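You operate a simulated robot arm through the tools that you are given. There is no shell and no other tool. Be economical: measure what you need, move in short steps, check, and stop when the job is done.

Carry out the task below with a simulated robot arm. There is one attempt and no reset: what you move stays moved.

Task
Output off, recall the stored values, amps as on the card, output on.
Fine: All on the power rack, by the rack test card. One push of RECALL; the recalled volts stay.

Only the result counts: the job must be done as asked and must still hold three seconds after the hand-in. Knocking over, shifting, dropping, spilling or breaking anything else fails it.

Robot
A 6-joint arm with a fingered hand, fixed in place. Base frame: the origin is at the foot of the arm, x ahead of it, y to its left, z up. Lengths are in mm, angles in rad, forces in N, time in s.
With the tool pointing down near the work surface it reaches from about 280 to 640 mm from the base axis. Its first joint turns from -2.007 to 2.007 rad. Payload 4 kg.
The tool frame sits at the grasp point between the pads (the TCP): z along the fingers, y along the line on which they close. The tips reach 26 mm beyond it. Largest opening 132 mm; the body of the gripper starts 73 mm behind the TCP. The gripper is a hand of 4 fingers: y runs from the thumb to the fingers, the wrist lies at [0, 0, -239] in the tool frame, and closing takes about 1.5 s.
Orientation is that of the tool frame in the base frame, as a unit quaternion [x, y, z, w]. With the fingers straight down and closing along the base's y, the tool's x points along the base's -x, its y along +y and its z along -z.

Tools
- The arm moves only by the tool apply_moves. Its argument "targets" is one flat list of numbers, 6 for each row, row after row: the shift along the tool's x, y, z in mm, then the turn, a rotation vector about the tool's x, y, z in rad. In form: [dx, dy, dz, wx, wy, wz, dx, dy, dz, wx, wy, wz, ...]. A call has 1 to 12 rows; each row is the pose to reach, as a shift and turn from the pose commanded when the call began, along the tool's axes at that moment. "claw" is the finger opening in mm, from 0 to 132, set as the call begins (left out, the last holds). Each row takes 0.2 s and may step no farther than 50 mm and 0.15 rad from the row before; otherwise, or with a gripper value out of range, the whole call is refused. A pose out of reach is approached as far as the arm can. The call stops where the force on the tool passes 40 N (or 10 N more than at its start, if that is more) or the arm is blocked; 0.2 s more then pass. The fingers move at their own pace (about 153 mm/s each) and stop on an object; they squeeze with about 29 N. The grip force told is the motor's: it shows also when the fingers shut on nothing. Time passes only in rows, and 0.2 s behind the last, so rows that repeat a pose let the fingers close. It gives the time, the measured TCP pose, the force on the tool (base axes), the opening and the grip force at its end, in the units of the frame above (readings bear some noise), with the torque about the TCP (base axes, N m) and any sound that the robot's microphone picked up.
- Cameras (640 x 400 px; columns grow to the right, rows downward): "scene" is fixed at [221.4, 650.2, 1848.2]; the picture's right is [-0.83, -0.56, 0.00], its down [-0.34, 0.50, -0.80] and it looks along [0.44, -0.66, -0.61] (base axes); focal length 372 px, centre (320, 200). "wrist" rides on the gripper at [68, 2, -97] in the tool frame; the picture's right is [-0.03, 1.00, 0.00], its down [-0.82, -0.02, -0.58] and it looks along [-0.58, -0.01, 0.82] (tool axes); focal length 270 px, centre (320, 200). There is no depth. A picture from a camera that has moved, and an enlarged one, comes with that camera's place and axes in the base frame and with its lens.
- camera(camera): a new picture of that camera. The clock stands still meanwhile.
- slide_trunk(by): slides the trunk up (or, below 0, down) by that many mm; the arm rides with it, the base frame stays. It gives what a move gives, with no picture.
- preshape(shape): the hand has 4 fingers and takes this shape, open, in about a second: jaw (thumb against the fingers, like two jaws); tri (thumb and two fingers); tip (a fingertip pinch); poke (one finger out to press); point (the index stretched); flat (the hand flat); cup (the hand cupped); fist (a fist). The gripper value then closes the fingers along that shape, each until it touches; the sizes above hold for jaw. It gives what a move gives, with no picture.
- zoom(camera, box): a new picture of the part [left, top, right, bottom] of that camera's present view, enlarged. The clock stands still meanwhile.
- close_job(): hands the job in; it is judged then, once.

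Work in short steps. Places have to be worked out from the pictures, the camera data and where the tool is seen: move nearer, look again, correct. Check each grasp and each placing, and mend what went wrong. You have 120 turns and 64 pictures in all, those below and enlarged ones among them. Open the gripper and draw the arm clear of the work before you hand the job in, unless the task says otherwise; then end with one line.

The tools are called after "Call:" as name(argument=value, ...) on one line, values as JSON. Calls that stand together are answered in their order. apply_moves: Moves the arm, as the interface text tells. Its arguments: {"type":"object","properties":{"targets":{"type":"array"},"claw":{"type":"number"}},"required":["targets"]} The other tools are called the same way: slide_trunk (by) slides the trunk up or down; preshape (shape) gives the hand a shape; camera (camera) takes a picture; zoom (camera, box) takes an enlarged picture of a part of a camera's view; close_job () hands the job in.

At the start:

```text
t: 0.0
tool_pos: [328.9, -66.9, 1486.0]
orientation: [0.001, 1.0, 0.0, 0.0]
wrist_force: [0.5, -1.4, 0.0]
wrist_torque: [-0.06, -0.02, -0.02]
opening: 131.9
grasp_force: 0.0
shape: jaw
trunk travel left (down, up): [-925.0, 65.0]
```

scene: 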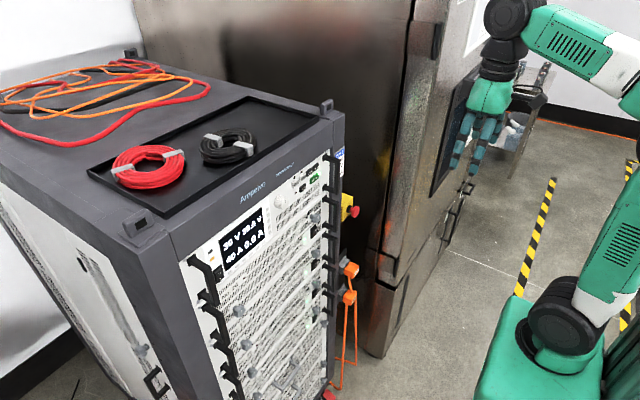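
wrist: 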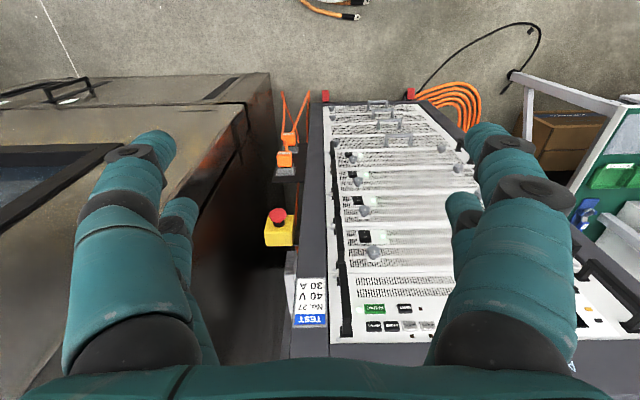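

I see the rack with a power supply at the top and a card on its side; I'll zoom on the panel and the card.

Call:
zoom(camera="scene", box=[170, 130, 370, 290])

Call:
zoom(camera="wrist", box=[260, 190, 640, 400])

```text
2.50 times, centred on (270, 210) of scene
camera zoom: at [221.4, 650.2, 1848.2], right [-0.83, -0.56, 0.0], down [-0.34, 0.5, -0.8], along [0.44, -0.66, -0.61], focal length 929 px, centre (445, 175)
```

zoom: 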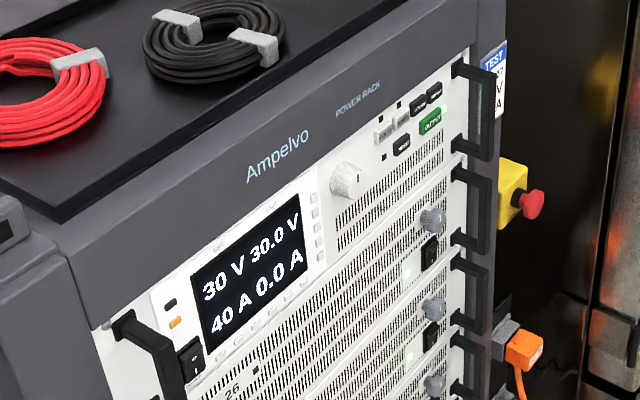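

```text
1.68 times, centred on (450, 295) of wrist
camera zoom: at [258.4, -64.5, 1582.7], right [0.03, 1.0, 0.0], down [0.82, -0.02, 0.58], along [0.58, -0.02, -0.82], focal length 455 px, centre (101, 40)
```

zoom: 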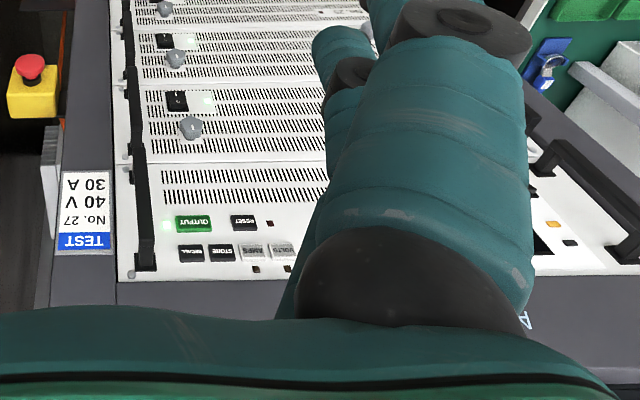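

The card reads 40 V, 30 A. The panel faces the arm (−x) at about x≈662, with OUTPUT near (662, 12, 1322). I'll make the poking hand and turn it to point forward, well short of the panel.

Call:
preshape(shape="poke")

Call:
apply_moves(targets=[-11, 6, 12, 0, -0.1428, 0, -22, 12, 24, 0, -0.2856, 0, -33, 18, 36, 0, -0.4284, 0, -44, 24, 48, 0, -0.5712, 0, -55, 30, 60, 0, -0.714, 0, -66, 36, 72, 0, -0.8568, 0, -77, 42, 84, 0, -0.9996, 0, -88, 48, 96, 0, -1.1424, 0, -99, 54, 108, 0, -1.2852, 0, -110, 60, 120, 0, -1.428, 0, -121, 66, 132, 0, -1.5708, 0])

Call:
camera(camera="wrist")

Call:
camera(camera="scene")

```text
t: 0.9
tool_pos: [328.0, -65.9, 1486.5]
orientation: [0.001, 1.0, 0.001, 0.001]
wrist_force: [0.4, 1.1, 0.1]
wrist_torque: [0.03, 0.01, 0.0]
opening: 0.5
grasp_force: 0.2
shape: poke
trunk travel left (down, up): [-925.0, 65.0]
```

```text
t: 3.3
tool_pos: [485.2, -10.9, 1418.7]
orientation: [0.001, 0.838, -0.001, 0.546]
wrist_force: [0.6, -0.2, 0.8]
wrist_torque: [0.01, -0.03, 0.01]
opening: 0.0
grasp_force: 0.0
shape: poke
out of reach, approached as far as the arm can: row 3, 4, 5, 6, 7, 8, 9, 10, 11
trunk travel left (down, up): [-925.0, 65.0]
```

```text
59 pictures are left
camera wrist: at [367.7, -8.3, 1395.4], right [0.01, 1.0, 0.02], down [-0.2, -0.02, 0.98], along [0.98, -0.02, 0.2], focal length 270 px, centre (320, 200)
```

wrist: 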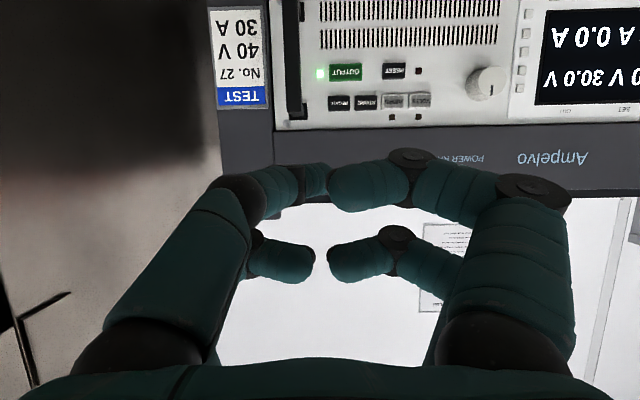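

```text
58 pictures are left
```

scene: 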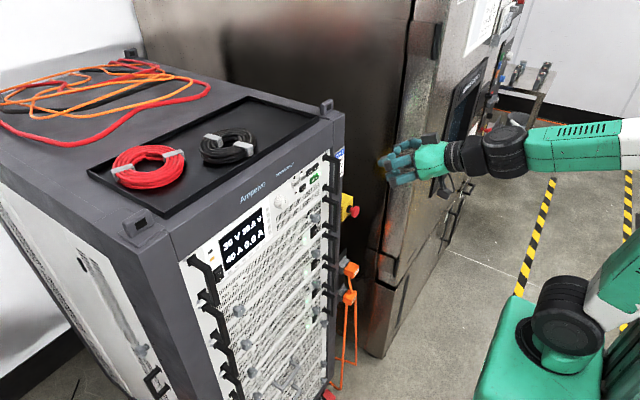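

The arm couldn't fully level the hand that close to the body. I'll lower the trunk 100 mm to improve reach, then repeat the pose with a null row to learn what is commanded.

Call:
slide_trunk(by=-100)

Call:
apply_moves(targets=[0, 0, 0, 0, 0, 0, 0, 0, 0, 0, 0, 0])

```text
t: 4.6
tool_pos: [484.5, -10.3, 1319.8]
orientation: [0.002, 0.838, -0.001, 0.546]
wrist_force: [0.3, -0.6, -0.2]
wrist_torque: [-0.02, 0.0, -0.03]
opening: 0.0
grasp_force: 0.1
shape: poke
trunk travel left (down, up): [-825.0, 165.0]
```

```text
t: 5.2
tool_pos: [484.4, -11.8, 1318.2]
orientation: [0.001, 0.838, -0.001, 0.546]
wrist_force: [0.4, 0.1, -0.2]
wrist_torque: [-0.02, 0.01, -0.01]
opening: 0.0
grasp_force: 0.1
shape: poke
trunk travel left (down, up): [-825.0, 165.0]
```

Commanded equals measured. Now level the hand while moving slightly forward.

Call:
apply_moves(targets=[-5, 0, 11, 0, -0.138, 0, -10, 0, 22, 0, -0.276, 0, -14.5, 0, 33, 0, -0.415, 0, -14.5, 0, 33, 0, -0.415, 0], claw=132)

Call:
camera(camera="wrist")

Call:
zoom(camera="scene", box=[160, 110, 560, 360])

```text
t: 6.2
tool_pos: [518.5, -9.9, 1318.8]
orientation: [0.002, 0.706, -0.001, 0.708]
wrist_force: [0.2, -0.1, 0.3]
wrist_torque: [-0.01, 0.02, 0.03]
opening: 0.0
grasp_force: 0.1
shape: poke
out of reach, approached as far as the arm can: row 1, 2
trunk travel left (down, up): [-825.0, 165.0]
```

```text
57 pictures are left
camera wrist: at [420.7, -7.9, 1251.1], right [0.0, 1.0, 0.03], down [-0.58, -0.02, 0.82], along [0.82, -0.02, 0.58], focal length 270 px, centre (320, 200)
```

wrist: 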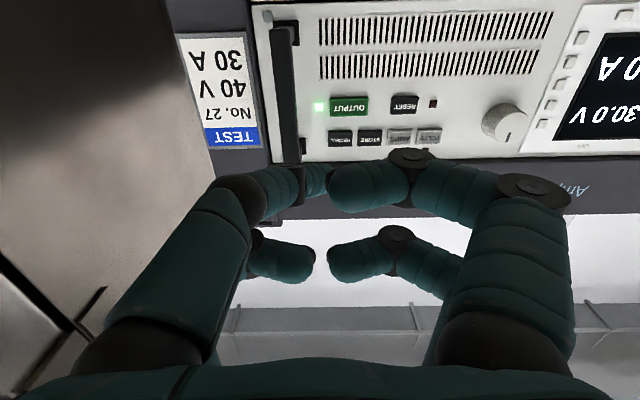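

```text
1.60 times, centred on (360, 235) of scene
camera zoom: at [221.4, 650.2, 1848.2], right [-0.83, -0.56, 0.0], down [-0.34, 0.5, -0.8], along [0.44, -0.66, -0.61], focal length 594 px, centre (256, 144)
```

zoom: 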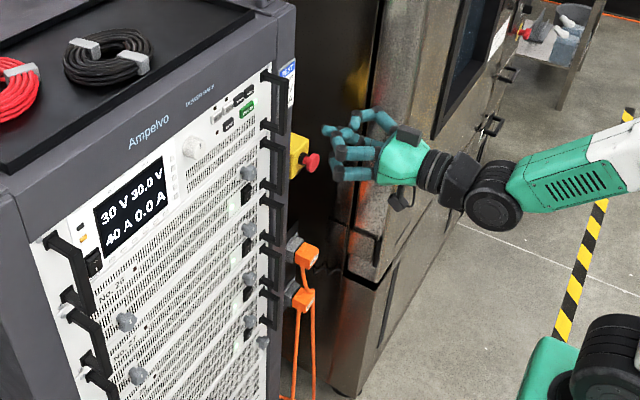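

The hand levelled. I need to see which finger sticks out; zooming on the hand.

Call:
zoom(camera="scene", box=[340, 165, 440, 228])

Call:
preshape(shape="point")

Call:
camera(camera="wrist")

Call:
zoom(camera="scene", box=[340, 165, 440, 228])

```text
6.35 times, centred on (390, 196) of scene
camera zoom: at [221.4, 650.2, 1848.2], right [-0.83, -0.56, 0.0], down [-0.34, 0.5, -0.8], along [0.44, -0.66, -0.61], focal length 2358 px, centre (-124, 222)
```

zoom: 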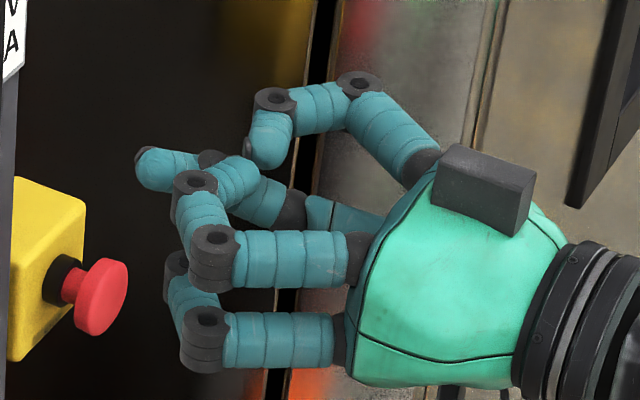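

```text
t: 7.1
tool_pos: [520.8, -10.3, 1318.6]
orientation: [0.001, 0.707, -0.001, 0.707]
wrist_force: [-0.7, -0.2, -0.5]
wrist_torque: [-0.03, 0.05, 0.05]
opening: 0.3
grasp_force: 0.1
shape: point
trunk travel left (down, up): [-825.0, 165.0]
```

```text
54 pictures are left
camera wrist: at [422.7, -8.5, 1250.7], right [0.01, 1.0, 0.03], down [-0.58, -0.02, 0.82], along [0.82, -0.02, 0.58], focal length 270 px, centre (320, 200)
```

wrist: 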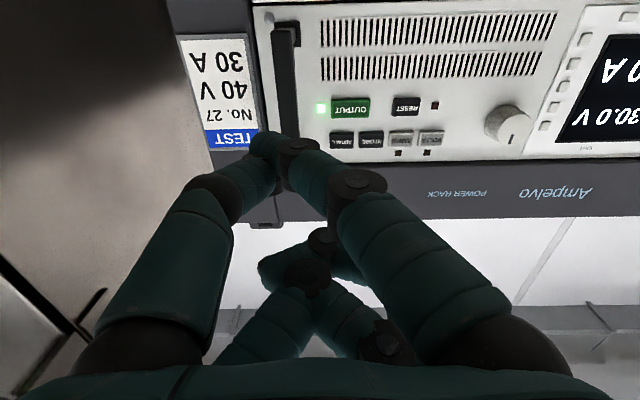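

```text
6.35 times, centred on (390, 196) of scene
camera zoom: at [221.4, 650.2, 1848.2], right [-0.83, -0.56, 0.0], down [-0.34, 0.5, -0.8], along [0.44, -0.66, -0.61], focal length 2358 px, centre (-124, 222)
```

zoom: 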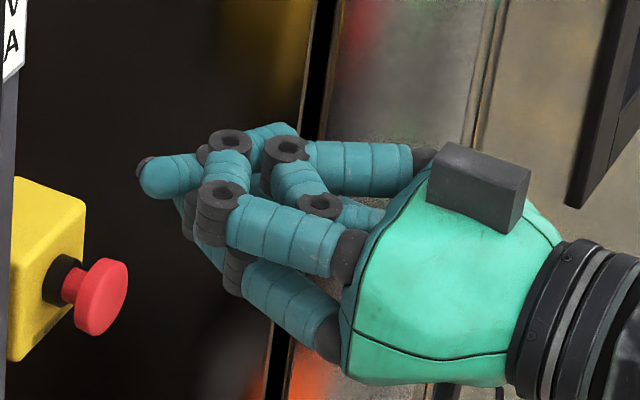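

In both shapes the extended finger is the thumb-side one. In "poke" its tip lies almost on the tool axis, about 20–26 mm ahead of the TCP. I'll go back to poke, line up with OUTPUT (y≈14.5, z≈1321) and move nearer.

Call:
preshape(shape="poke")

Call:
apply_moves(targets=[-1, 12, 25, 0, 0, 0, -2, 25, 50, 0, 0, 0, -2, 25, 70, 0, 0, 0])

Call:
camera(camera="wrist")

Call:
zoom(camera="scene", box=[260, 150, 420, 250])

```text
t: 8.0
tool_pos: [519.6, -11.6, 1318.8]
orientation: [0.002, 0.707, -0.001, 0.707]
wrist_force: [1.4, -0.5, 0.1]
wrist_torque: [0.02, 0.02, 0.01]
opening: 0.2
grasp_force: 0.1
shape: poke
trunk travel left (down, up): [-825.0, 165.0]
```

```text
t: 8.8
tool_pos: [590.7, 14.5, 1320.0]
orientation: [0.002, 0.707, -0.002, 0.707]
wrist_force: [-0.1, -0.3, 0.1]
wrist_torque: [0.02, 0.02, -0.02]
opening: 0.0
grasp_force: 0.1
shape: poke
trunk travel left (down, up): [-825.0, 165.0]
```

```text
52 pictures are left
camera wrist: at [492.9, 17.1, 1251.8], right [0.0, 1.0, 0.03], down [-0.58, -0.02, 0.82], along [0.82, -0.02, 0.58], focal length 270 px, centre (320, 200)
```

wrist: 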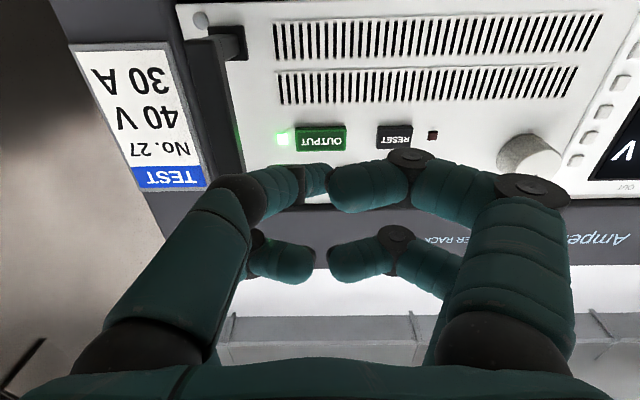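

```text
4.00 times, centred on (340, 200) of scene
camera zoom: at [221.4, 650.2, 1848.2], right [-0.83, -0.56, 0.0], down [-0.34, 0.5, -0.8], along [0.44, -0.66, -0.61], focal length 1486 px, centre (240, 200)
```

zoom: 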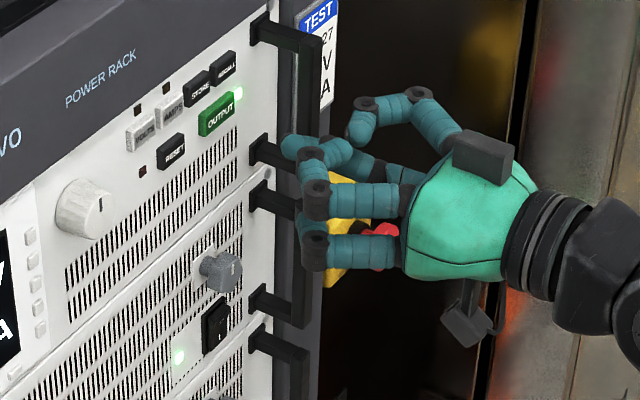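

Tip judged at about (613, 15, 1320), and OUTPUT re-measured at (≈658, 14.4, 1321). I'll advance 30 mm and check the force.

Call:
apply_moves(targets=[0, 0, 10, 0, 0, 0, 0, 0, 20, 0, 0, 0, 0, 0, 26, 0, 0, 0, 0, 0, 30, 0, 0, 0])

Call:
zoom(camera="scene", box=[270, 160, 350, 210])

Call:
zoom(camera="wrist", box=[220, 80, 420, 205])

```text
t: 9.8
tool_pos: [620.1, 14.8, 1321.6]
orientation: [0.001, 0.707, -0.001, 0.708]
wrist_force: [-1.1, -0.6, -1.4]
wrist_torque: [-0.03, -0.02, 0.04]
opening: 0.0
grasp_force: 0.1
shape: poke
trunk travel left (down, up): [-825.0, 165.0]
```

```text
8.00 times, centred on (310, 185) of scene
camera zoom: at [221.4, 650.2, 1848.2], right [-0.83, -0.56, 0.0], down [-0.34, 0.5, -0.8], along [0.44, -0.66, -0.61], focal length 2972 px, centre (400, 320)
```

zoom: 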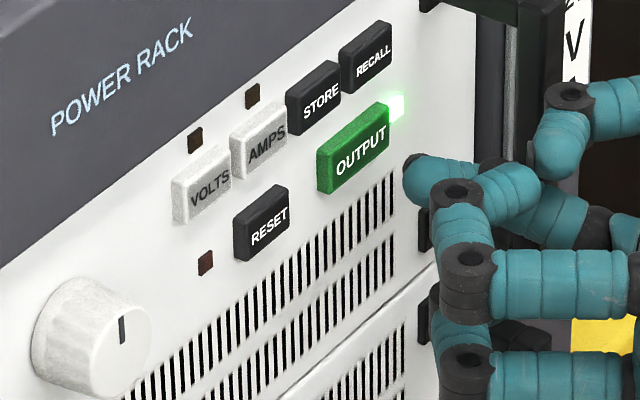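

```text
3.20 times, centred on (320, 142) of wrist
camera zoom: at [522.5, 16.4, 1252.0], right [0.0, 1.0, 0.03], down [-0.58, -0.02, 0.82], along [0.82, -0.02, 0.58], focal length 865 px, centre (320, 384)
```

zoom: 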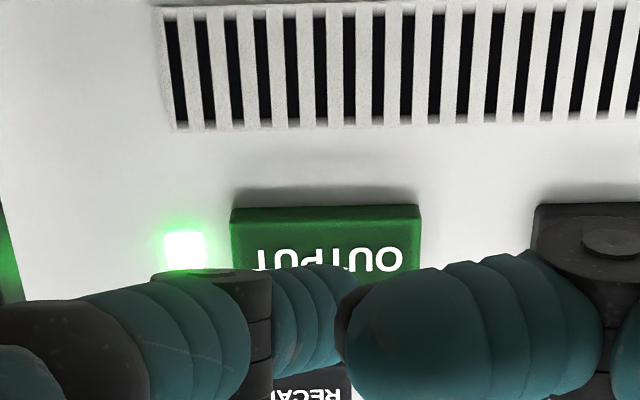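

The tip is at x≈643, with the button face only slightly ahead. Advancing in small steps.

Call:
apply_moves(targets=[0, 0, 3, 0, 0, 0, 0, 0, 6, 0, 0, 0])

Call:
apply_moves(targets=[0, 0, 2, 0, 0, 0, 0, 0, 4, 0, 0, 0])

```text
t: 10.4
tool_pos: [627.9, 15.2, 1320.2]
orientation: [0.002, 0.707, -0.002, 0.707]
wrist_force: [-0.4, 0.8, -0.2]
wrist_torque: [-0.03, 0.02, -0.02]
opening: 0.0
grasp_force: 0.2
shape: poke
trunk travel left (down, up): [-825.0, 165.0]
```

```text
t: 11.0
tool_pos: [630.2, 14.7, 1321.3]
orientation: [0.001, 0.707, -0.001, 0.707]
wrist_force: [0.3, -0.3, -0.3]
wrist_torque: [0.02, 0.0, 0.04]
opening: 0.0
grasp_force: 0.1
shape: poke
trunk travel left (down, up): [-825.0, 165.0]
```

No contact yet; a few more millimetres.

Call:
apply_moves(targets=[0, 0, 2, 0, 0, 0, 0, 0, 3, 0, 0, 0])

Call:
zoom(camera="scene", box=[270, 160, 350, 210])

```text
t: 11.6
tool_pos: [633.4, 13.1, 1319.8]
orientation: [0.001, 0.707, -0.002, 0.707]
wrist_force: [-0.8, 1.3, -0.2]
wrist_torque: [-0.02, -0.01, -0.06]
opening: 0.0
grasp_force: 0.0
shape: poke
trunk travel left (down, up): [-825.0, 165.0]
```

```text
8.00 times, centred on (310, 185) of scene
camera zoom: at [221.4, 650.2, 1848.2], right [-0.83, -0.56, 0.0], down [-0.34, 0.5, -0.8], along [0.44, -0.66, -0.61], focal length 2972 px, centre (400, 320)
```

zoom: 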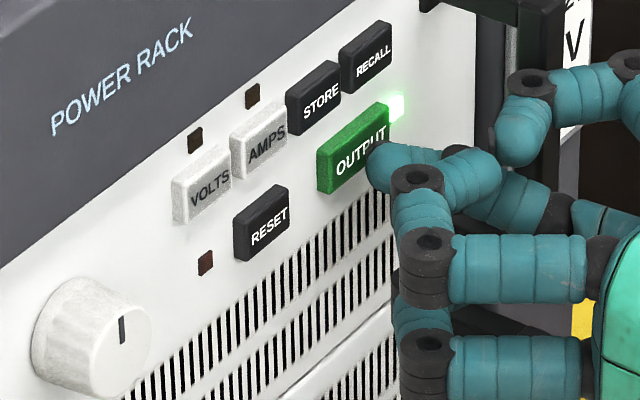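

Closing on the button and aligned; advancing about 3 mm at a time and watching for a click.

Call:
apply_moves(targets=[0, 0, 2, 0, 0, 0, 0, 0, 3, 0, 0, 0])

Call:
apply_moves(targets=[0, 0, 1.5, 0, 0, 0, 0, 0, 3, 0, 0, 0])

```text
t: 12.2
tool_pos: [634.9, 13.8, 1321.2]
orientation: [0.001, 0.707, -0.001, 0.707]
wrist_force: [-8.8, 1.6, -1.9]
wrist_torque: [-0.01, -0.11, -0.33]
opening: 0.0
grasp_force: 0.1
shape: poke
trunk travel left (down, up): [-825.0, 165.0]
heard: click
```

```text
t: 12.8
tool_pos: [636.9, 14.4, 1321.9]
orientation: [0.001, 0.707, -0.002, 0.707]
wrist_force: [-17.8, 3.4, -3.2]
wrist_torque: [0.03, -0.27, -0.73]
opening: 0.1
grasp_force: 0.0
shape: poke
trunk travel left (down, up): [-825.0, 165.0]
```

A click was heard, with contact at TCP x≈634. Backing off and checking the light.

Call:
apply_moves(targets=[0, 0, -10, 0, 0, 0, 0, 0, -20, 0, 0, 0, 0, 0, -30, 0, 0, 0])

Call:
zoom(camera="scene", box=[200, 150, 360, 270])

```text
t: 13.6
tool_pos: [608.7, 13.4, 1320.9]
orientation: [0.001, 0.707, -0.001, 0.707]
wrist_force: [-0.1, 0.2, 0.7]
wrist_torque: [0.0, 0.01, 0.02]
opening: 0.0
grasp_force: 0.1
shape: poke
trunk travel left (down, up): [-825.0, 165.0]
```

```text
3.33 times, centred on (280, 210) of scene
camera zoom: at [221.4, 650.2, 1848.2], right [-0.83, -0.56, 0.0], down [-0.34, 0.5, -0.8], along [0.44, -0.66, -0.61], focal length 1238 px, centre (453, 167)
```

zoom: 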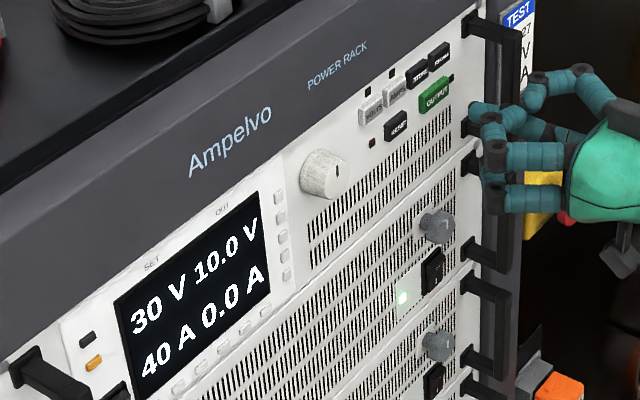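

Output LED is off and the volts are decaying. Now line up with RECALL (dy≈−6.5, dz≈+30) and check before pressing.

Call:
apply_moves(targets=[-15, -3, 0, 0, 0, 0, -29.5, -6, 0, 0, 0, 0, -29.5, -6, 12, 0, 0, 0, -29.5, -6, 21, 0, 0, 0, -29.5, -6, 21, 0, 0, 0])

Call:
zoom(camera="scene", box=[270, 150, 350, 200])

Call:
zoom(camera="wrist", box=[220, 80, 420, 205])

```text
t: 14.8
tool_pos: [630.8, 7.4, 1350.9]
orientation: [0.002, 0.707, -0.002, 0.707]
wrist_force: [-3.6, 1.1, 1.1]
wrist_torque: [-0.05, -0.05, -0.11]
opening: 0.0
grasp_force: 0.1
shape: poke
trunk travel left (down, up): [-825.0, 165.0]
```

```text
8.00 times, centred on (310, 175) of scene
camera zoom: at [221.4, 650.2, 1848.2], right [-0.83, -0.56, 0.0], down [-0.34, 0.5, -0.8], along [0.44, -0.66, -0.61], focal length 2972 px, centre (400, 400)
```

zoom: 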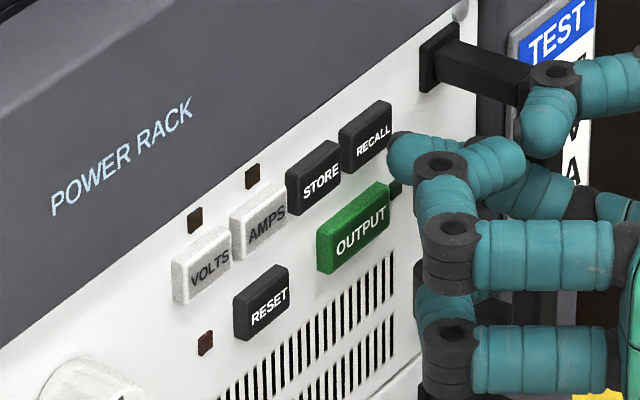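

```text
3.20 times, centred on (320, 142) of wrist
camera zoom: at [532.8, 9.9, 1282.3], right [0.0, 1.0, 0.02], down [-0.58, -0.02, 0.82], along [0.82, -0.02, 0.58], focal length 865 px, centre (320, 384)
```

zoom: 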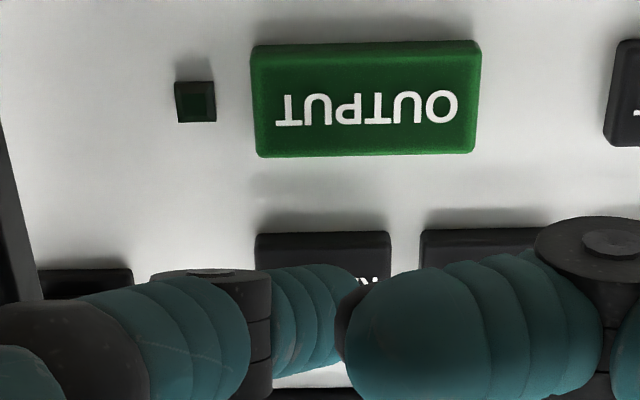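

The tip faces RECALL but is about 2 mm low. There is a faint −3.6 N on the tool, so I'll back off 4 mm, rise 2 mm and re-read the force.

Call:
apply_moves(targets=[0, 0, -4, 0, 0, 0, -2, 0, -4, 0, 0, 0])

Call:
apply_moves(targets=[0, 0, 2, 0, 0, 0, 0, 0, 4, 0, 0, 0])

```text
t: 15.4
tool_pos: [627.3, 8.2, 1353.4]
orientation: [0.002, 0.707, -0.002, 0.707]
wrist_force: [0.0, -0.2, -0.2]
wrist_torque: [-0.03, -0.01, -0.03]
opening: 0.0
grasp_force: 0.0
shape: poke
trunk travel left (down, up): [-825.0, 165.0]
```

```text
t: 16.0
tool_pos: [630.9, 6.9, 1351.9]
orientation: [0.001, 0.707, -0.002, 0.707]
wrist_force: [-1.1, 0.6, 0.2]
wrist_torque: [-0.03, -0.01, -0.08]
opening: 0.0
grasp_force: 0.0
shape: poke
trunk travel left (down, up): [-825.0, 165.0]
```

Contact starts around x≈631. Pressing on by small steps until a click.

Call:
apply_moves(targets=[0, 0, 1, 0, 0, 0, 0, 0, 2, 0, 0, 0])

```text
t: 16.6
tool_pos: [633.8, 8.0, 1353.2]
orientation: [0.001, 0.707, -0.001, 0.708]
wrist_force: [-3.1, 0.4, 1.4]
wrist_torque: [-0.06, -0.02, -0.11]
opening: 0.0
grasp_force: 0.2
shape: poke
trunk travel left (down, up): [-825.0, 165.0]
```

Call:
apply_moves(targets=[0, 0, 1, 0, 0, 0, 0, 0, 2, 0, 0, 0])

Call:
zoom(camera="scene", box=[270, 150, 350, 200])

```text
t: 17.2
tool_pos: [633.9, 7.1, 1353.3]
orientation: [0.001, 0.706, -0.002, 0.708]
wrist_force: [-5.4, 1.7, 4.0]
wrist_torque: [-0.16, -0.04, -0.25]
opening: 0.0
grasp_force: 0.0
shape: poke
trunk travel left (down, up): [-825.0, 165.0]
```

```text
8.00 times, centred on (310, 175) of scene
camera zoom: at [221.4, 650.2, 1848.2], right [-0.83, -0.56, 0.0], down [-0.34, 0.5, -0.8], along [0.44, -0.66, -0.61], focal length 2972 px, centre (400, 400)
```

zoom: 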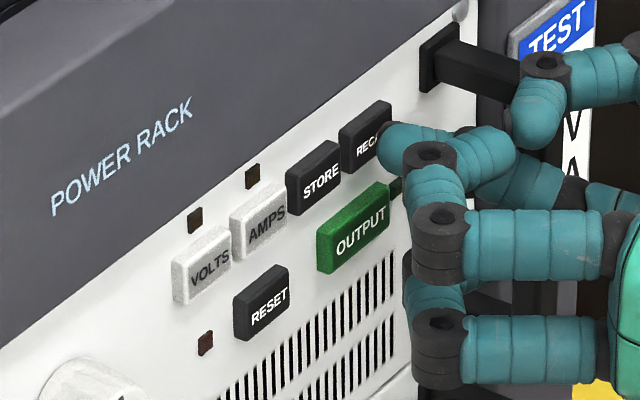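

No click: the reaction torque puts the contact near y≈−39, so a side knuckle is touching the handle. I'll back off and yaw the hand 0.27 rad about the tip to move that knuckle away from the handle.

Call:
apply_moves(targets=[0, 0, -15, 0, 0, 0, 0, 3, -15, 0.135, 0, 0, 0, 6, -15, 0.27, 0, 0, 0, 6, -15, 0.27, 0, 0])

Call:
zoom(camera="scene", box=[270, 150, 350, 200])

Call:
zoom(camera="wrist", box=[170, 50, 490, 250])

```text
t: 18.2
tool_pos: [620.1, 14.2, 1351.6]
orientation: [0.096, 0.701, -0.098, 0.7]
wrist_force: [0.0, 0.5, 0.8]
wrist_torque: [-0.01, -0.01, 0.01]
opening: 0.0
grasp_force: 0.0
shape: poke
trunk travel left (down, up): [-825.0, 165.0]
```

```text
8.00 times, centred on (310, 175) of scene
camera zoom: at [221.4, 650.2, 1848.2], right [-0.83, -0.56, 0.0], down [-0.34, 0.5, -0.8], along [0.44, -0.66, -0.61], focal length 2972 px, centre (400, 400)
```

zoom: 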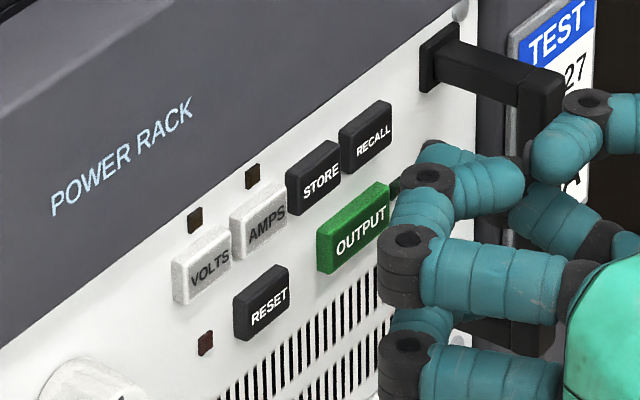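

```text
2.00 times, centred on (330, 150) of wrist
camera zoom: at [526.5, 42.0, 1283.5], right [0.27, 0.96, 0.02], down [-0.56, 0.14, 0.82], along [0.78, -0.23, 0.58], focal length 541 px, centre (300, 300)
```

zoom: 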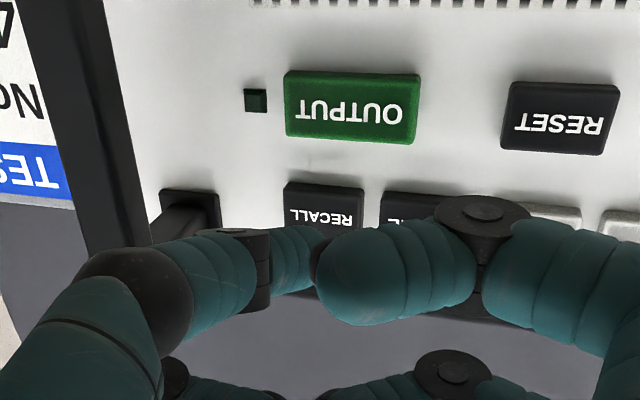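

The knuckle now clears the handle. I'll move straight along base +x (in tool axes, dz 0.964 and dy 0.267 per mm) toward RECALL.

Call:
apply_moves(targets=[0, 1.3, 4.8, 0, 0, 0, 0, 2.7, 9.6, 0, 0, 0, 0, 3.2, 11.6, 0, 0, 0])

Call:
zoom(camera="scene", box=[270, 150, 350, 200])

```text
t: 19.0
tool_pos: [632.2, 15.1, 1352.0]
orientation: [0.097, 0.701, -0.097, 0.7]
wrist_force: [-0.5, 0.7, 0.7]
wrist_torque: [-0.03, -0.04, -0.05]
opening: 0.0
grasp_force: 0.0
shape: poke
trunk travel left (down, up): [-825.0, 165.0]
```

```text
8.00 times, centred on (310, 175) of scene
camera zoom: at [221.4, 650.2, 1848.2], right [-0.83, -0.56, 0.0], down [-0.34, 0.5, -0.8], along [0.44, -0.66, -0.61], focal length 2972 px, centre (400, 400)
```

zoom: 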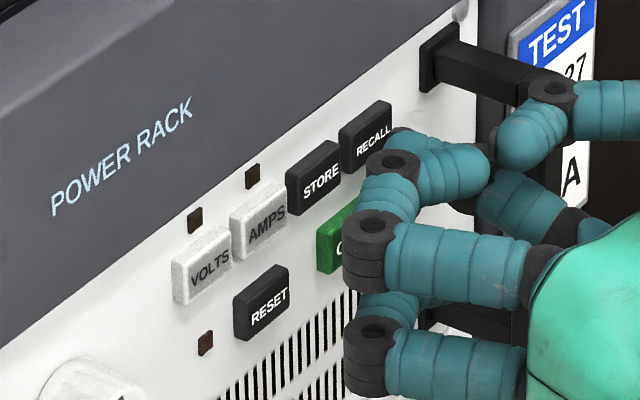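

Alignment is good. Pressing in small steps.

Call:
apply_moves(targets=[0, 0.4, 1.5, 0, 0, 0, 0, 0.8, 3, 0, 0, 0])

```text
t: 19.6
tool_pos: [634.9, 13.9, 1351.9]
orientation: [0.096, 0.7, -0.096, 0.701]
wrist_force: [-0.4, -1.0, 0.1]
wrist_torque: [0.01, 0.02, -0.03]
opening: 0.0
grasp_force: 0.0
shape: poke
trunk travel left (down, up): [-825.0, 165.0]
```

Call:
apply_moves(targets=[0, 0.3, 1, 0, 0, 0, 0, 0.5, 2, 0, 0, 0])

```text
t: 20.2
tool_pos: [636.2, 13.9, 1352.8]
orientation: [0.097, 0.7, -0.097, 0.7]
wrist_force: [-2.3, 0.9, -0.9]
wrist_torque: [-0.01, 0.03, 0.0]
opening: 0.1
grasp_force: 0.1
shape: poke
trunk travel left (down, up): [-825.0, 165.0]
heard: click
```

Click heard. Backing straight off and reading the display.

Call:
apply_moves(targets=[0, -2.7, -9.6, 0, 0, 0, 0, -5.4, -19.2, 0, 0, 0, 0, -8, -29, 0, 0, 0, 0, -11, -40, 0, 0, 0])

Call:
zoom(camera="scene", box=[200, 150, 360, 270])

```text
t: 21.2
tool_pos: [594.5, 13.9, 1352.4]
orientation: [0.097, 0.7, -0.097, 0.701]
wrist_force: [0.1, 0.1, 0.1]
wrist_torque: [-0.01, 0.0, 0.01]
opening: 0.1
grasp_force: 0.0
shape: poke
trunk travel left (down, up): [-825.0, 165.0]
```

```text
3.33 times, centred on (280, 210) of scene
camera zoom: at [221.4, 650.2, 1848.2], right [-0.83, -0.56, 0.0], down [-0.34, 0.5, -0.8], along [0.44, -0.66, -0.61], focal length 1238 px, centre (453, 167)
```

zoom: 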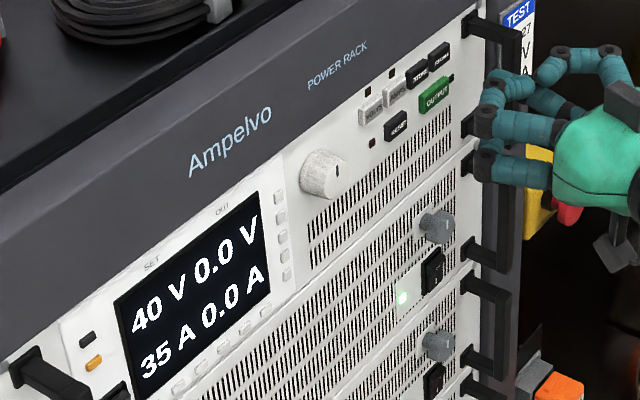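

Recalled values are 40 V / 35 A, so amps must come down to 30. Next I press AMPS (y≈63.5, z≈1352), yawing slightly the other way to keep the knuckles off the knob.

Call:
apply_moves(targets=[0, 16, 0, -0.14, 0, 0, 0, 32, 0, -0.28, 0, 0, 0, 49.2, 4, -0.42, 0, 0, 0, 49.2, 4, -0.42, 0, 0])

Call:
zoom(camera="scene", box=[250, 150, 350, 213])

Call:
camera(camera="wrist")

```text
t: 22.2
tool_pos: [614.1, 60.6, 1352.8]
orientation: [-0.052, 0.705, 0.052, 0.705]
wrist_force: [-0.3, -0.4, -0.6]
wrist_torque: [0.06, 0.0, 0.02]
opening: 0.0
grasp_force: 0.0
shape: poke
trunk travel left (down, up): [-825.0, 165.0]
```

```text
6.35 times, centred on (300, 182) of scene
camera zoom: at [221.4, 650.2, 1848.2], right [-0.83, -0.56, 0.0], down [-0.34, 0.5, -0.8], along [0.44, -0.66, -0.61], focal length 2358 px, centre (447, 318)
```

zoom: 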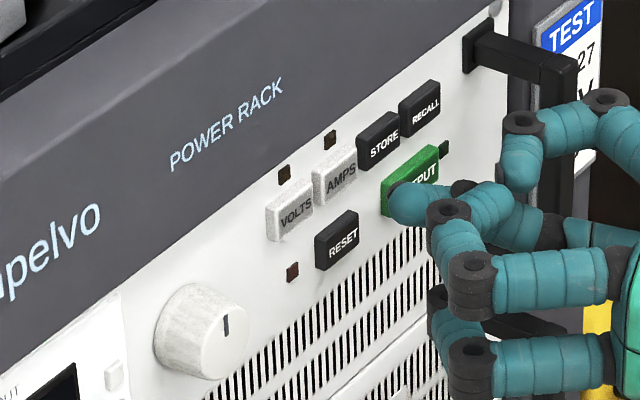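

```text
38 pictures are left
camera wrist: at [517.4, 48.4, 1283.9], right [-0.15, 0.99, 0.03], down [-0.57, -0.1, 0.82], along [0.81, 0.1, 0.58], focal length 270 px, centre (320, 200)
```

wrist: 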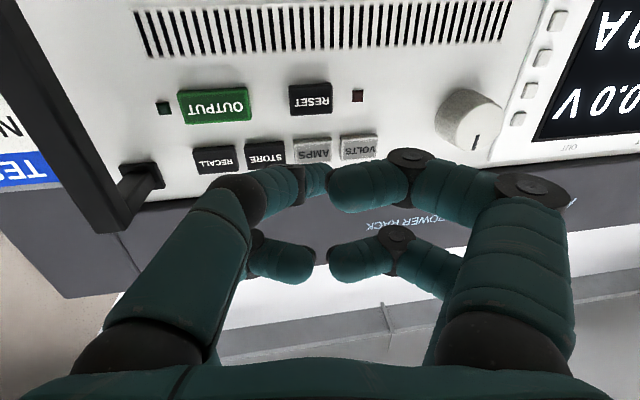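

Tip is aligned with AMPS (y≈63, z≈1351). Moving straight +x by 18 mm, then pressing in small steps.

Call:
apply_moves(targets=[0, -1.3, 9, 0, 0, 0, 0, -2.7, 17.8, 0, 0, 0, 0, -2.7, 17.8, 0, 0, 0])

Call:
apply_moves(targets=[0, -0.2, 1, 0, 0, 0, 0, -0.3, 2, 0, 0, 0])

Call:
zoom(camera="scene", box=[250, 150, 350, 213])

```text
t: 23.0
tool_pos: [632.7, 59.3, 1352.4]
orientation: [-0.051, 0.706, 0.051, 0.705]
wrist_force: [0.3, -0.5, -0.3]
wrist_torque: [0.02, -0.03, -0.01]
opening: 0.0
grasp_force: 0.1
shape: poke
trunk travel left (down, up): [-825.0, 165.0]
```

```text
t: 23.6
tool_pos: [633.1, 59.2, 1352.0]
orientation: [-0.052, 0.705, 0.052, 0.705]
wrist_force: [-0.6, 0.2, -1.1]
wrist_torque: [0.02, 0.01, -0.06]
opening: 0.0
grasp_force: 0.1
shape: poke
trunk travel left (down, up): [-825.0, 165.0]
```

```text
6.35 times, centred on (300, 182) of scene
camera zoom: at [221.4, 650.2, 1848.2], right [-0.83, -0.56, 0.0], down [-0.34, 0.5, -0.8], along [0.44, -0.66, -0.61], focal length 2358 px, centre (447, 318)
```

zoom: 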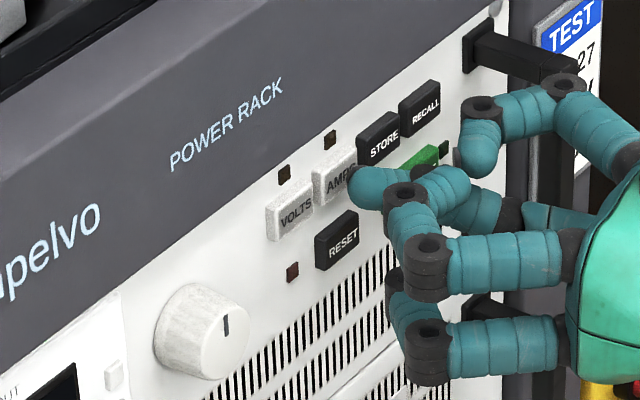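

Nearly in contact with AMPS. Stepping on until a click.

Call:
apply_moves(targets=[0, -0.2, 1.3, 0, 0, 0, 0, -0.4, 2.5, 0, 0, 0])

```text
t: 24.2
tool_pos: [635.4, 60.3, 1352.3]
orientation: [-0.052, 0.705, 0.051, 0.705]
wrist_force: [-0.8, -0.5, -0.5]
wrist_torque: [0.03, 0.02, 0.01]
opening: 0.1
grasp_force: 0.1
shape: poke
trunk travel left (down, up): [-825.0, 165.0]
```

Call:
apply_moves(targets=[0, -0.2, 1, 0, 0, 0, 0, -0.3, 2, 0, 0, 0])

```text
t: 24.8
tool_pos: [636.8, 59.4, 1351.3]
orientation: [-0.051, 0.705, 0.051, 0.705]
wrist_force: [-3.4, -1.5, -0.1]
wrist_torque: [0.0, 0.01, 0.01]
opening: 0.0
grasp_force: 0.1
shape: poke
trunk travel left (down, up): [-825.0, 165.0]
heard: click
```

Click. Backing off well and checking the AMPS LED.

Call:
apply_moves(targets=[0, 3, -20, 0, 0, 0, 0, 6, -40, 0, 0, 0, 0, 12, -80, 0, 0, 0, 0, 15, -110, 0, 0, 0])

Call:
zoom(camera="scene", box=[200, 150, 360, 270])

Call:
preshape(shape="tip")

Call:
camera(camera="wrist")

```text
t: 25.8
tool_pos: [526.4, 59.4, 1351.0]
orientation: [-0.051, 0.705, 0.051, 0.705]
wrist_force: [0.5, -0.1, -0.4]
wrist_torque: [-0.04, -0.01, -0.01]
opening: 0.0
grasp_force: 0.0
shape: poke
trunk travel left (down, up): [-825.0, 165.0]
```

```text
3.33 times, centred on (280, 210) of scene
camera zoom: at [221.4, 650.2, 1848.2], right [-0.83, -0.56, 0.0], down [-0.34, 0.5, -0.8], along [0.44, -0.66, -0.61], focal length 1238 px, centre (453, 167)
```

zoom: 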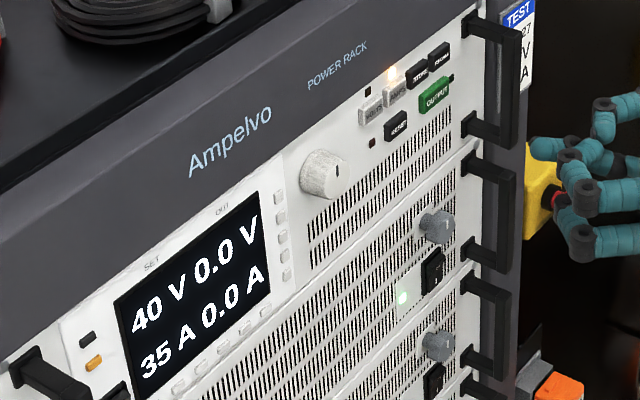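

```text
t: 26.7
tool_pos: [529.1, 59.2, 1350.9]
orientation: [-0.052, 0.705, 0.052, 0.705]
wrist_force: [-0.2, -1.0, 0.0]
wrist_torque: [-0.02, 0.0, 0.01]
opening: 132.0
grasp_force: 0.0
shape: tip
trunk travel left (down, up): [-825.0, 165.0]
```

```text
35 pictures are left
camera wrist: at [431.2, 47.4, 1282.9], right [-0.15, 0.99, 0.03], down [-0.57, -0.1, 0.82], along [0.81, 0.1, 0.58], focal length 270 px, centre (320, 200)
```

wrist: 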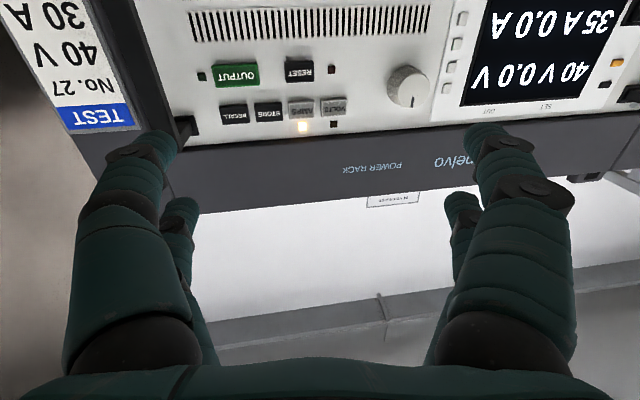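

AMPS LED is lit. I'll straighten the yaw, stand in front of the knob (y≈140, z≈1333) and partly close the "tip" shape to see where the pinch falls.

Call:
apply_moves(targets=[9, 37, 20, 0.075, 0, 0, 18, 74.7, 44.6, 0.148, 0, 0, 18, 74.7, 44.6, 0.148, 0, 0], claw=50)

Call:
camera(camera="wrist")

Call:
zoom(camera="scene", box=[230, 140, 390, 240])

```text
t: 27.5
tool_pos: [560.3, 141.0, 1332.8]
orientation: [0.001, 0.707, -0.001, 0.707]
wrist_force: [0.5, 0.5, 0.1]
wrist_torque: [-0.01, 0.0, 0.01]
opening: 50.2
grasp_force: 0.1
shape: tip
trunk travel left (down, up): [-825.0, 165.0]
```

```text
34 pictures are left
camera wrist: at [462.2, 143.0, 1264.0], right [0.0, 1.0, 0.02], down [-0.58, -0.02, 0.82], along [0.82, -0.02, 0.58], focal length 270 px, centre (320, 200)
```

wrist: 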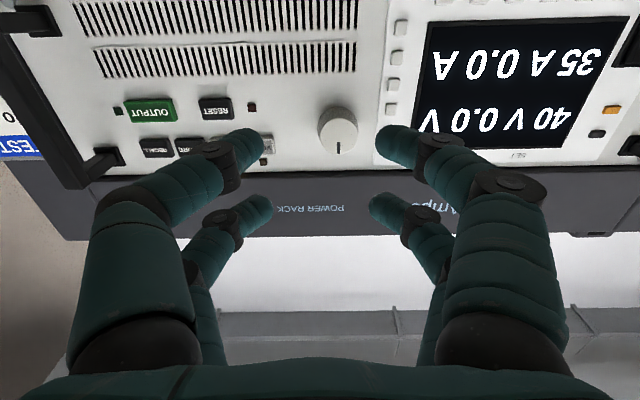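

```text
4.00 times, centred on (310, 190) of scene
camera zoom: at [221.4, 650.2, 1848.2], right [-0.83, -0.56, 0.0], down [-0.34, 0.5, -0.8], along [0.44, -0.66, -0.61], focal length 1486 px, centre (360, 240)
```

zoom: 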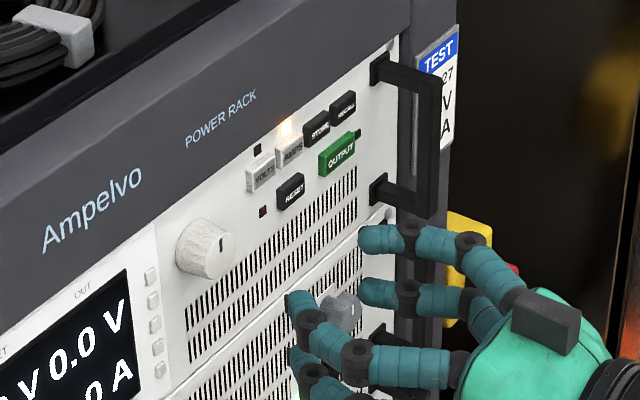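

The "tip" shape works as two finger rows about ±19 mm off the axis, and the knob is at about y≈152, z≈1338. I'll use the lower row to pinch it: shift the TCP to y≈152, z≈1355 and look closer.

Call:
apply_moves(targets=[-11, 6, 10, 0, 0, 0, -22, 11, 25, 0, 0, 0, -22, 11, 25, 0, 0, 0])

Call:
camera(camera="wrist")

Call:
zoom(camera="scene", box=[230, 140, 390, 240])

```text
t: 28.3
tool_pos: [584.8, 151.3, 1354.6]
orientation: [0.002, 0.707, -0.002, 0.707]
wrist_force: [0.4, -1.3, 0.1]
wrist_torque: [0.0, 0.01, -0.06]
opening: 50.5
grasp_force: 0.0
shape: tip
trunk travel left (down, up): [-825.0, 165.0]
```

```text
32 pictures are left
camera wrist: at [487.8, 154.1, 1285.7], right [0.0, 1.0, 0.03], down [-0.58, -0.02, 0.82], along [0.82, -0.02, 0.58], focal length 270 px, centre (320, 200)
```

wrist: 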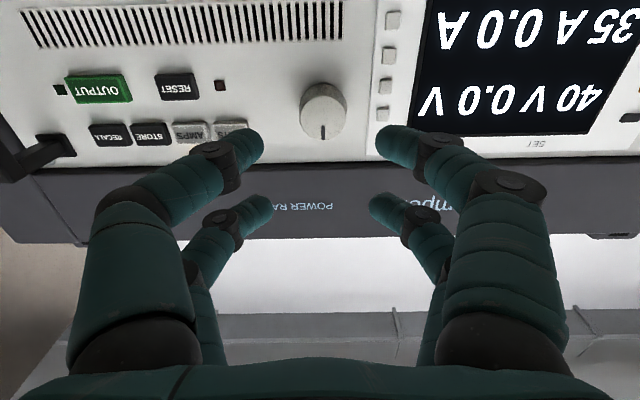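

```text
4.00 times, centred on (310, 190) of scene
camera zoom: at [221.4, 650.2, 1848.2], right [-0.83, -0.56, 0.0], down [-0.34, 0.5, -0.8], along [0.44, -0.66, -0.61], focal length 1486 px, centre (360, 240)
```

zoom: 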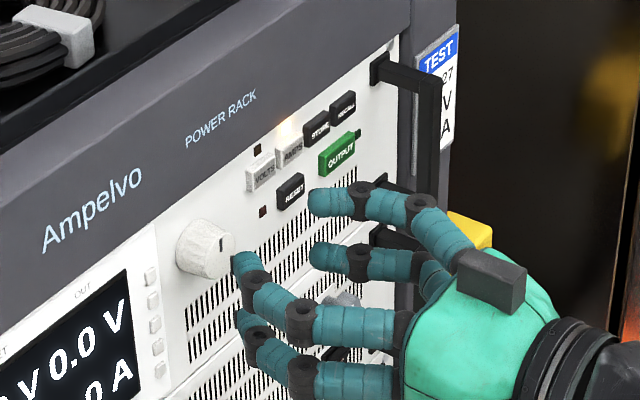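

Knob refined: cap centre at about (642, 153.6, 1339). I'll shift slightly, narrow to 42 mm, move in 34 mm and look again.

Call:
apply_moves(targets=[-2.5, 1.4, 10, 0, 0, 0, -2.5, 1.4, 22, 0, 0, 0, -2.5, 1.4, 34, 0, 0, 0, -2.5, 1.4, 34, 0, 0, 0], claw=42)

Call:
camera(camera="wrist")

Call:
zoom(camera="scene", box=[230, 150, 358, 230])

```text
t: 29.3
tool_pos: [618.5, 151.3, 1358.5]
orientation: [0.001, 0.707, -0.001, 0.707]
wrist_force: [-0.3, -0.8, -0.4]
wrist_torque: [-0.02, 0.01, 0.01]
opening: 42.1
grasp_force: 0.1
shape: tip
trunk travel left (down, up): [-825.0, 165.0]
```

```text
30 pictures are left
camera wrist: at [521.4, 154.5, 1290.0], right [0.0, 1.0, 0.03], down [-0.58, -0.02, 0.82], along [0.82, -0.02, 0.58], focal length 270 px, centre (320, 200)
```

wrist: 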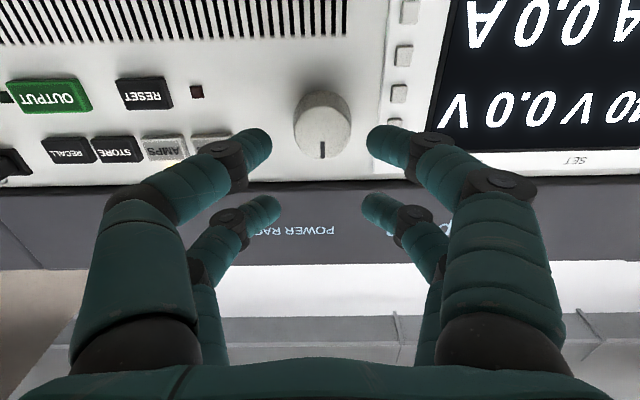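

```text
5.00 times, centred on (294, 190) of scene
camera zoom: at [221.4, 650.2, 1848.2], right [-0.83, -0.56, 0.0], down [-0.34, 0.5, -0.8], along [0.44, -0.66, -0.61], focal length 1857 px, centre (450, 250)
```

zoom: 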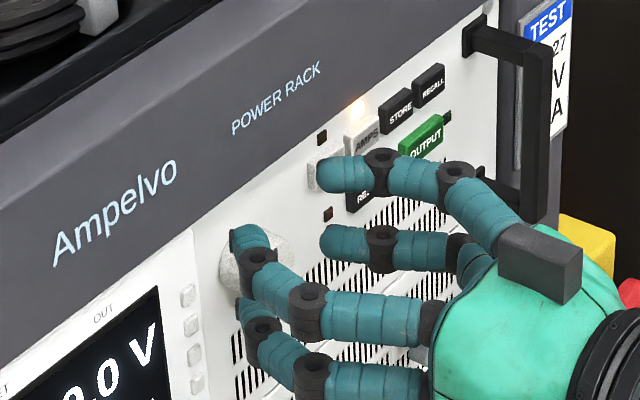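

The lower-row tips are about 4 mm above the knob centre and 1 mm off in y. I'll correct that, go in 10 mm (tips at about 654), then close gently.

Call:
apply_moves(targets=[4, 1, 3, 0, 0, 0, 4, 1, 7, 0, 0, 0, 4, 1, 10, 0, 0, 0, 4, 1, 10, 0, 0, 0])

Call:
apply_moves(targets=[0, 0, 0, 0, 0, 0, 0, 0, 0, 0, 0, 0, 0, 0, 0, 0, 0, 0], claw=34)

Call:
camera(camera="wrist")

```text
t: 30.3
tool_pos: [628.2, 153.6, 1355.0]
orientation: [0.002, 0.707, -0.003, 0.707]
wrist_force: [0.2, 0.4, 0.5]
wrist_torque: [0.01, 0.02, -0.02]
opening: 42.0
grasp_force: 0.1
shape: tip
trunk travel left (down, up): [-825.0, 165.0]
```

```text
t: 31.1
tool_pos: [628.8, 152.7, 1355.3]
orientation: [0.0, 0.707, 0.0, 0.707]
wrist_force: [-0.1, -0.1, -0.1]
wrist_torque: [-0.01, 0.01, 0.03]
opening: 34.6
grasp_force: 0.1
shape: tip
trunk travel left (down, up): [-825.0, 165.0]
```

```text
28 pictures are left
camera wrist: at [531.2, 155.1, 1286.5], right [0.0, 1.0, 0.03], down [-0.58, -0.02, 0.82], along [0.82, -0.02, 0.58], focal length 270 px, centre (320, 200)
```

wrist: 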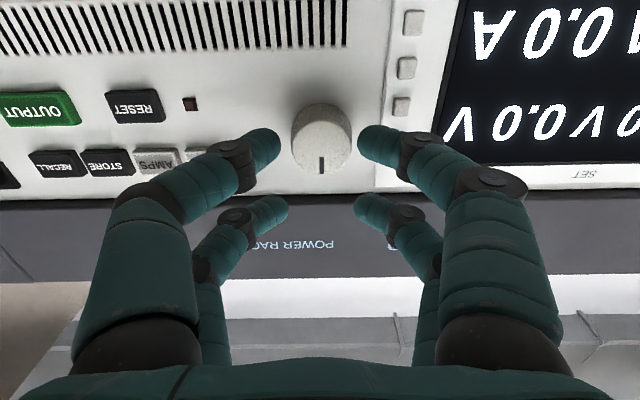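

Tips straddle the knob. Closing onto it.

Call:
apply_moves(targets=[0, 0, 0, 0, 0, 0, 0, 0, 0, 0, 0, 0, 0, 0, 0, 0, 0, 0], claw=18)

Call:
camera(camera="wrist")

Call:
zoom(camera="scene", box=[230, 150, 358, 230])

```text
t: 31.9
tool_pos: [629.3, 153.9, 1354.8]
orientation: [0.0, 0.709, -0.002, 0.705]
wrist_force: [0.8, 0.9, -0.5]
wrist_torque: [-0.01, -0.03, -0.03]
opening: 9.8
grasp_force: 28.6
shape: tip
trunk travel left (down, up): [-825.0, 165.0]
```

```text
27 pictures are left
camera wrist: at [531.5, 155.1, 1286.1], right [0.0, 1.0, 0.02], down [-0.58, -0.02, 0.82], along [0.82, -0.02, 0.58], focal length 270 px, centre (320, 200)
```

wrist: 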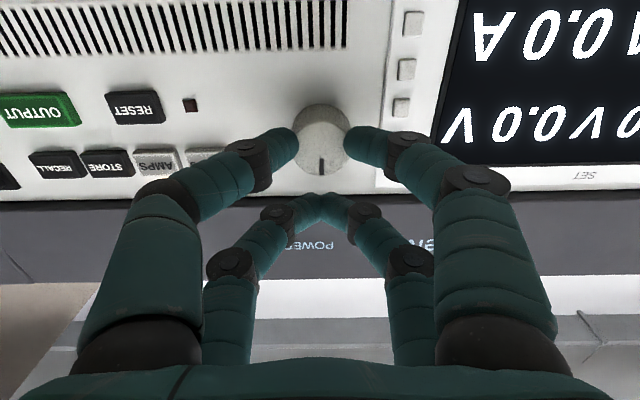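

```text
5.00 times, centred on (294, 190) of scene
camera zoom: at [221.4, 650.2, 1848.2], right [-0.83, -0.56, 0.0], down [-0.34, 0.5, -0.8], along [0.44, -0.66, -0.61], focal length 1857 px, centre (450, 250)
```

zoom: 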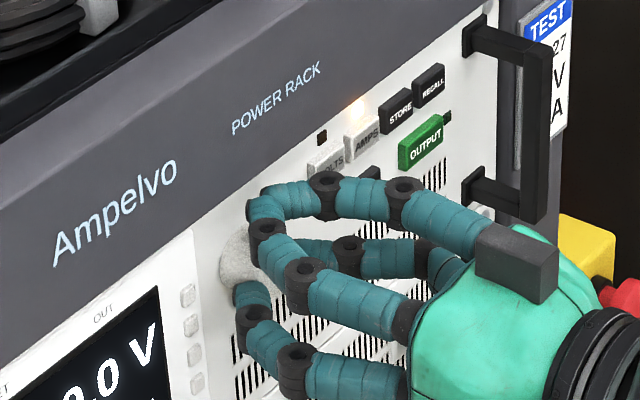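

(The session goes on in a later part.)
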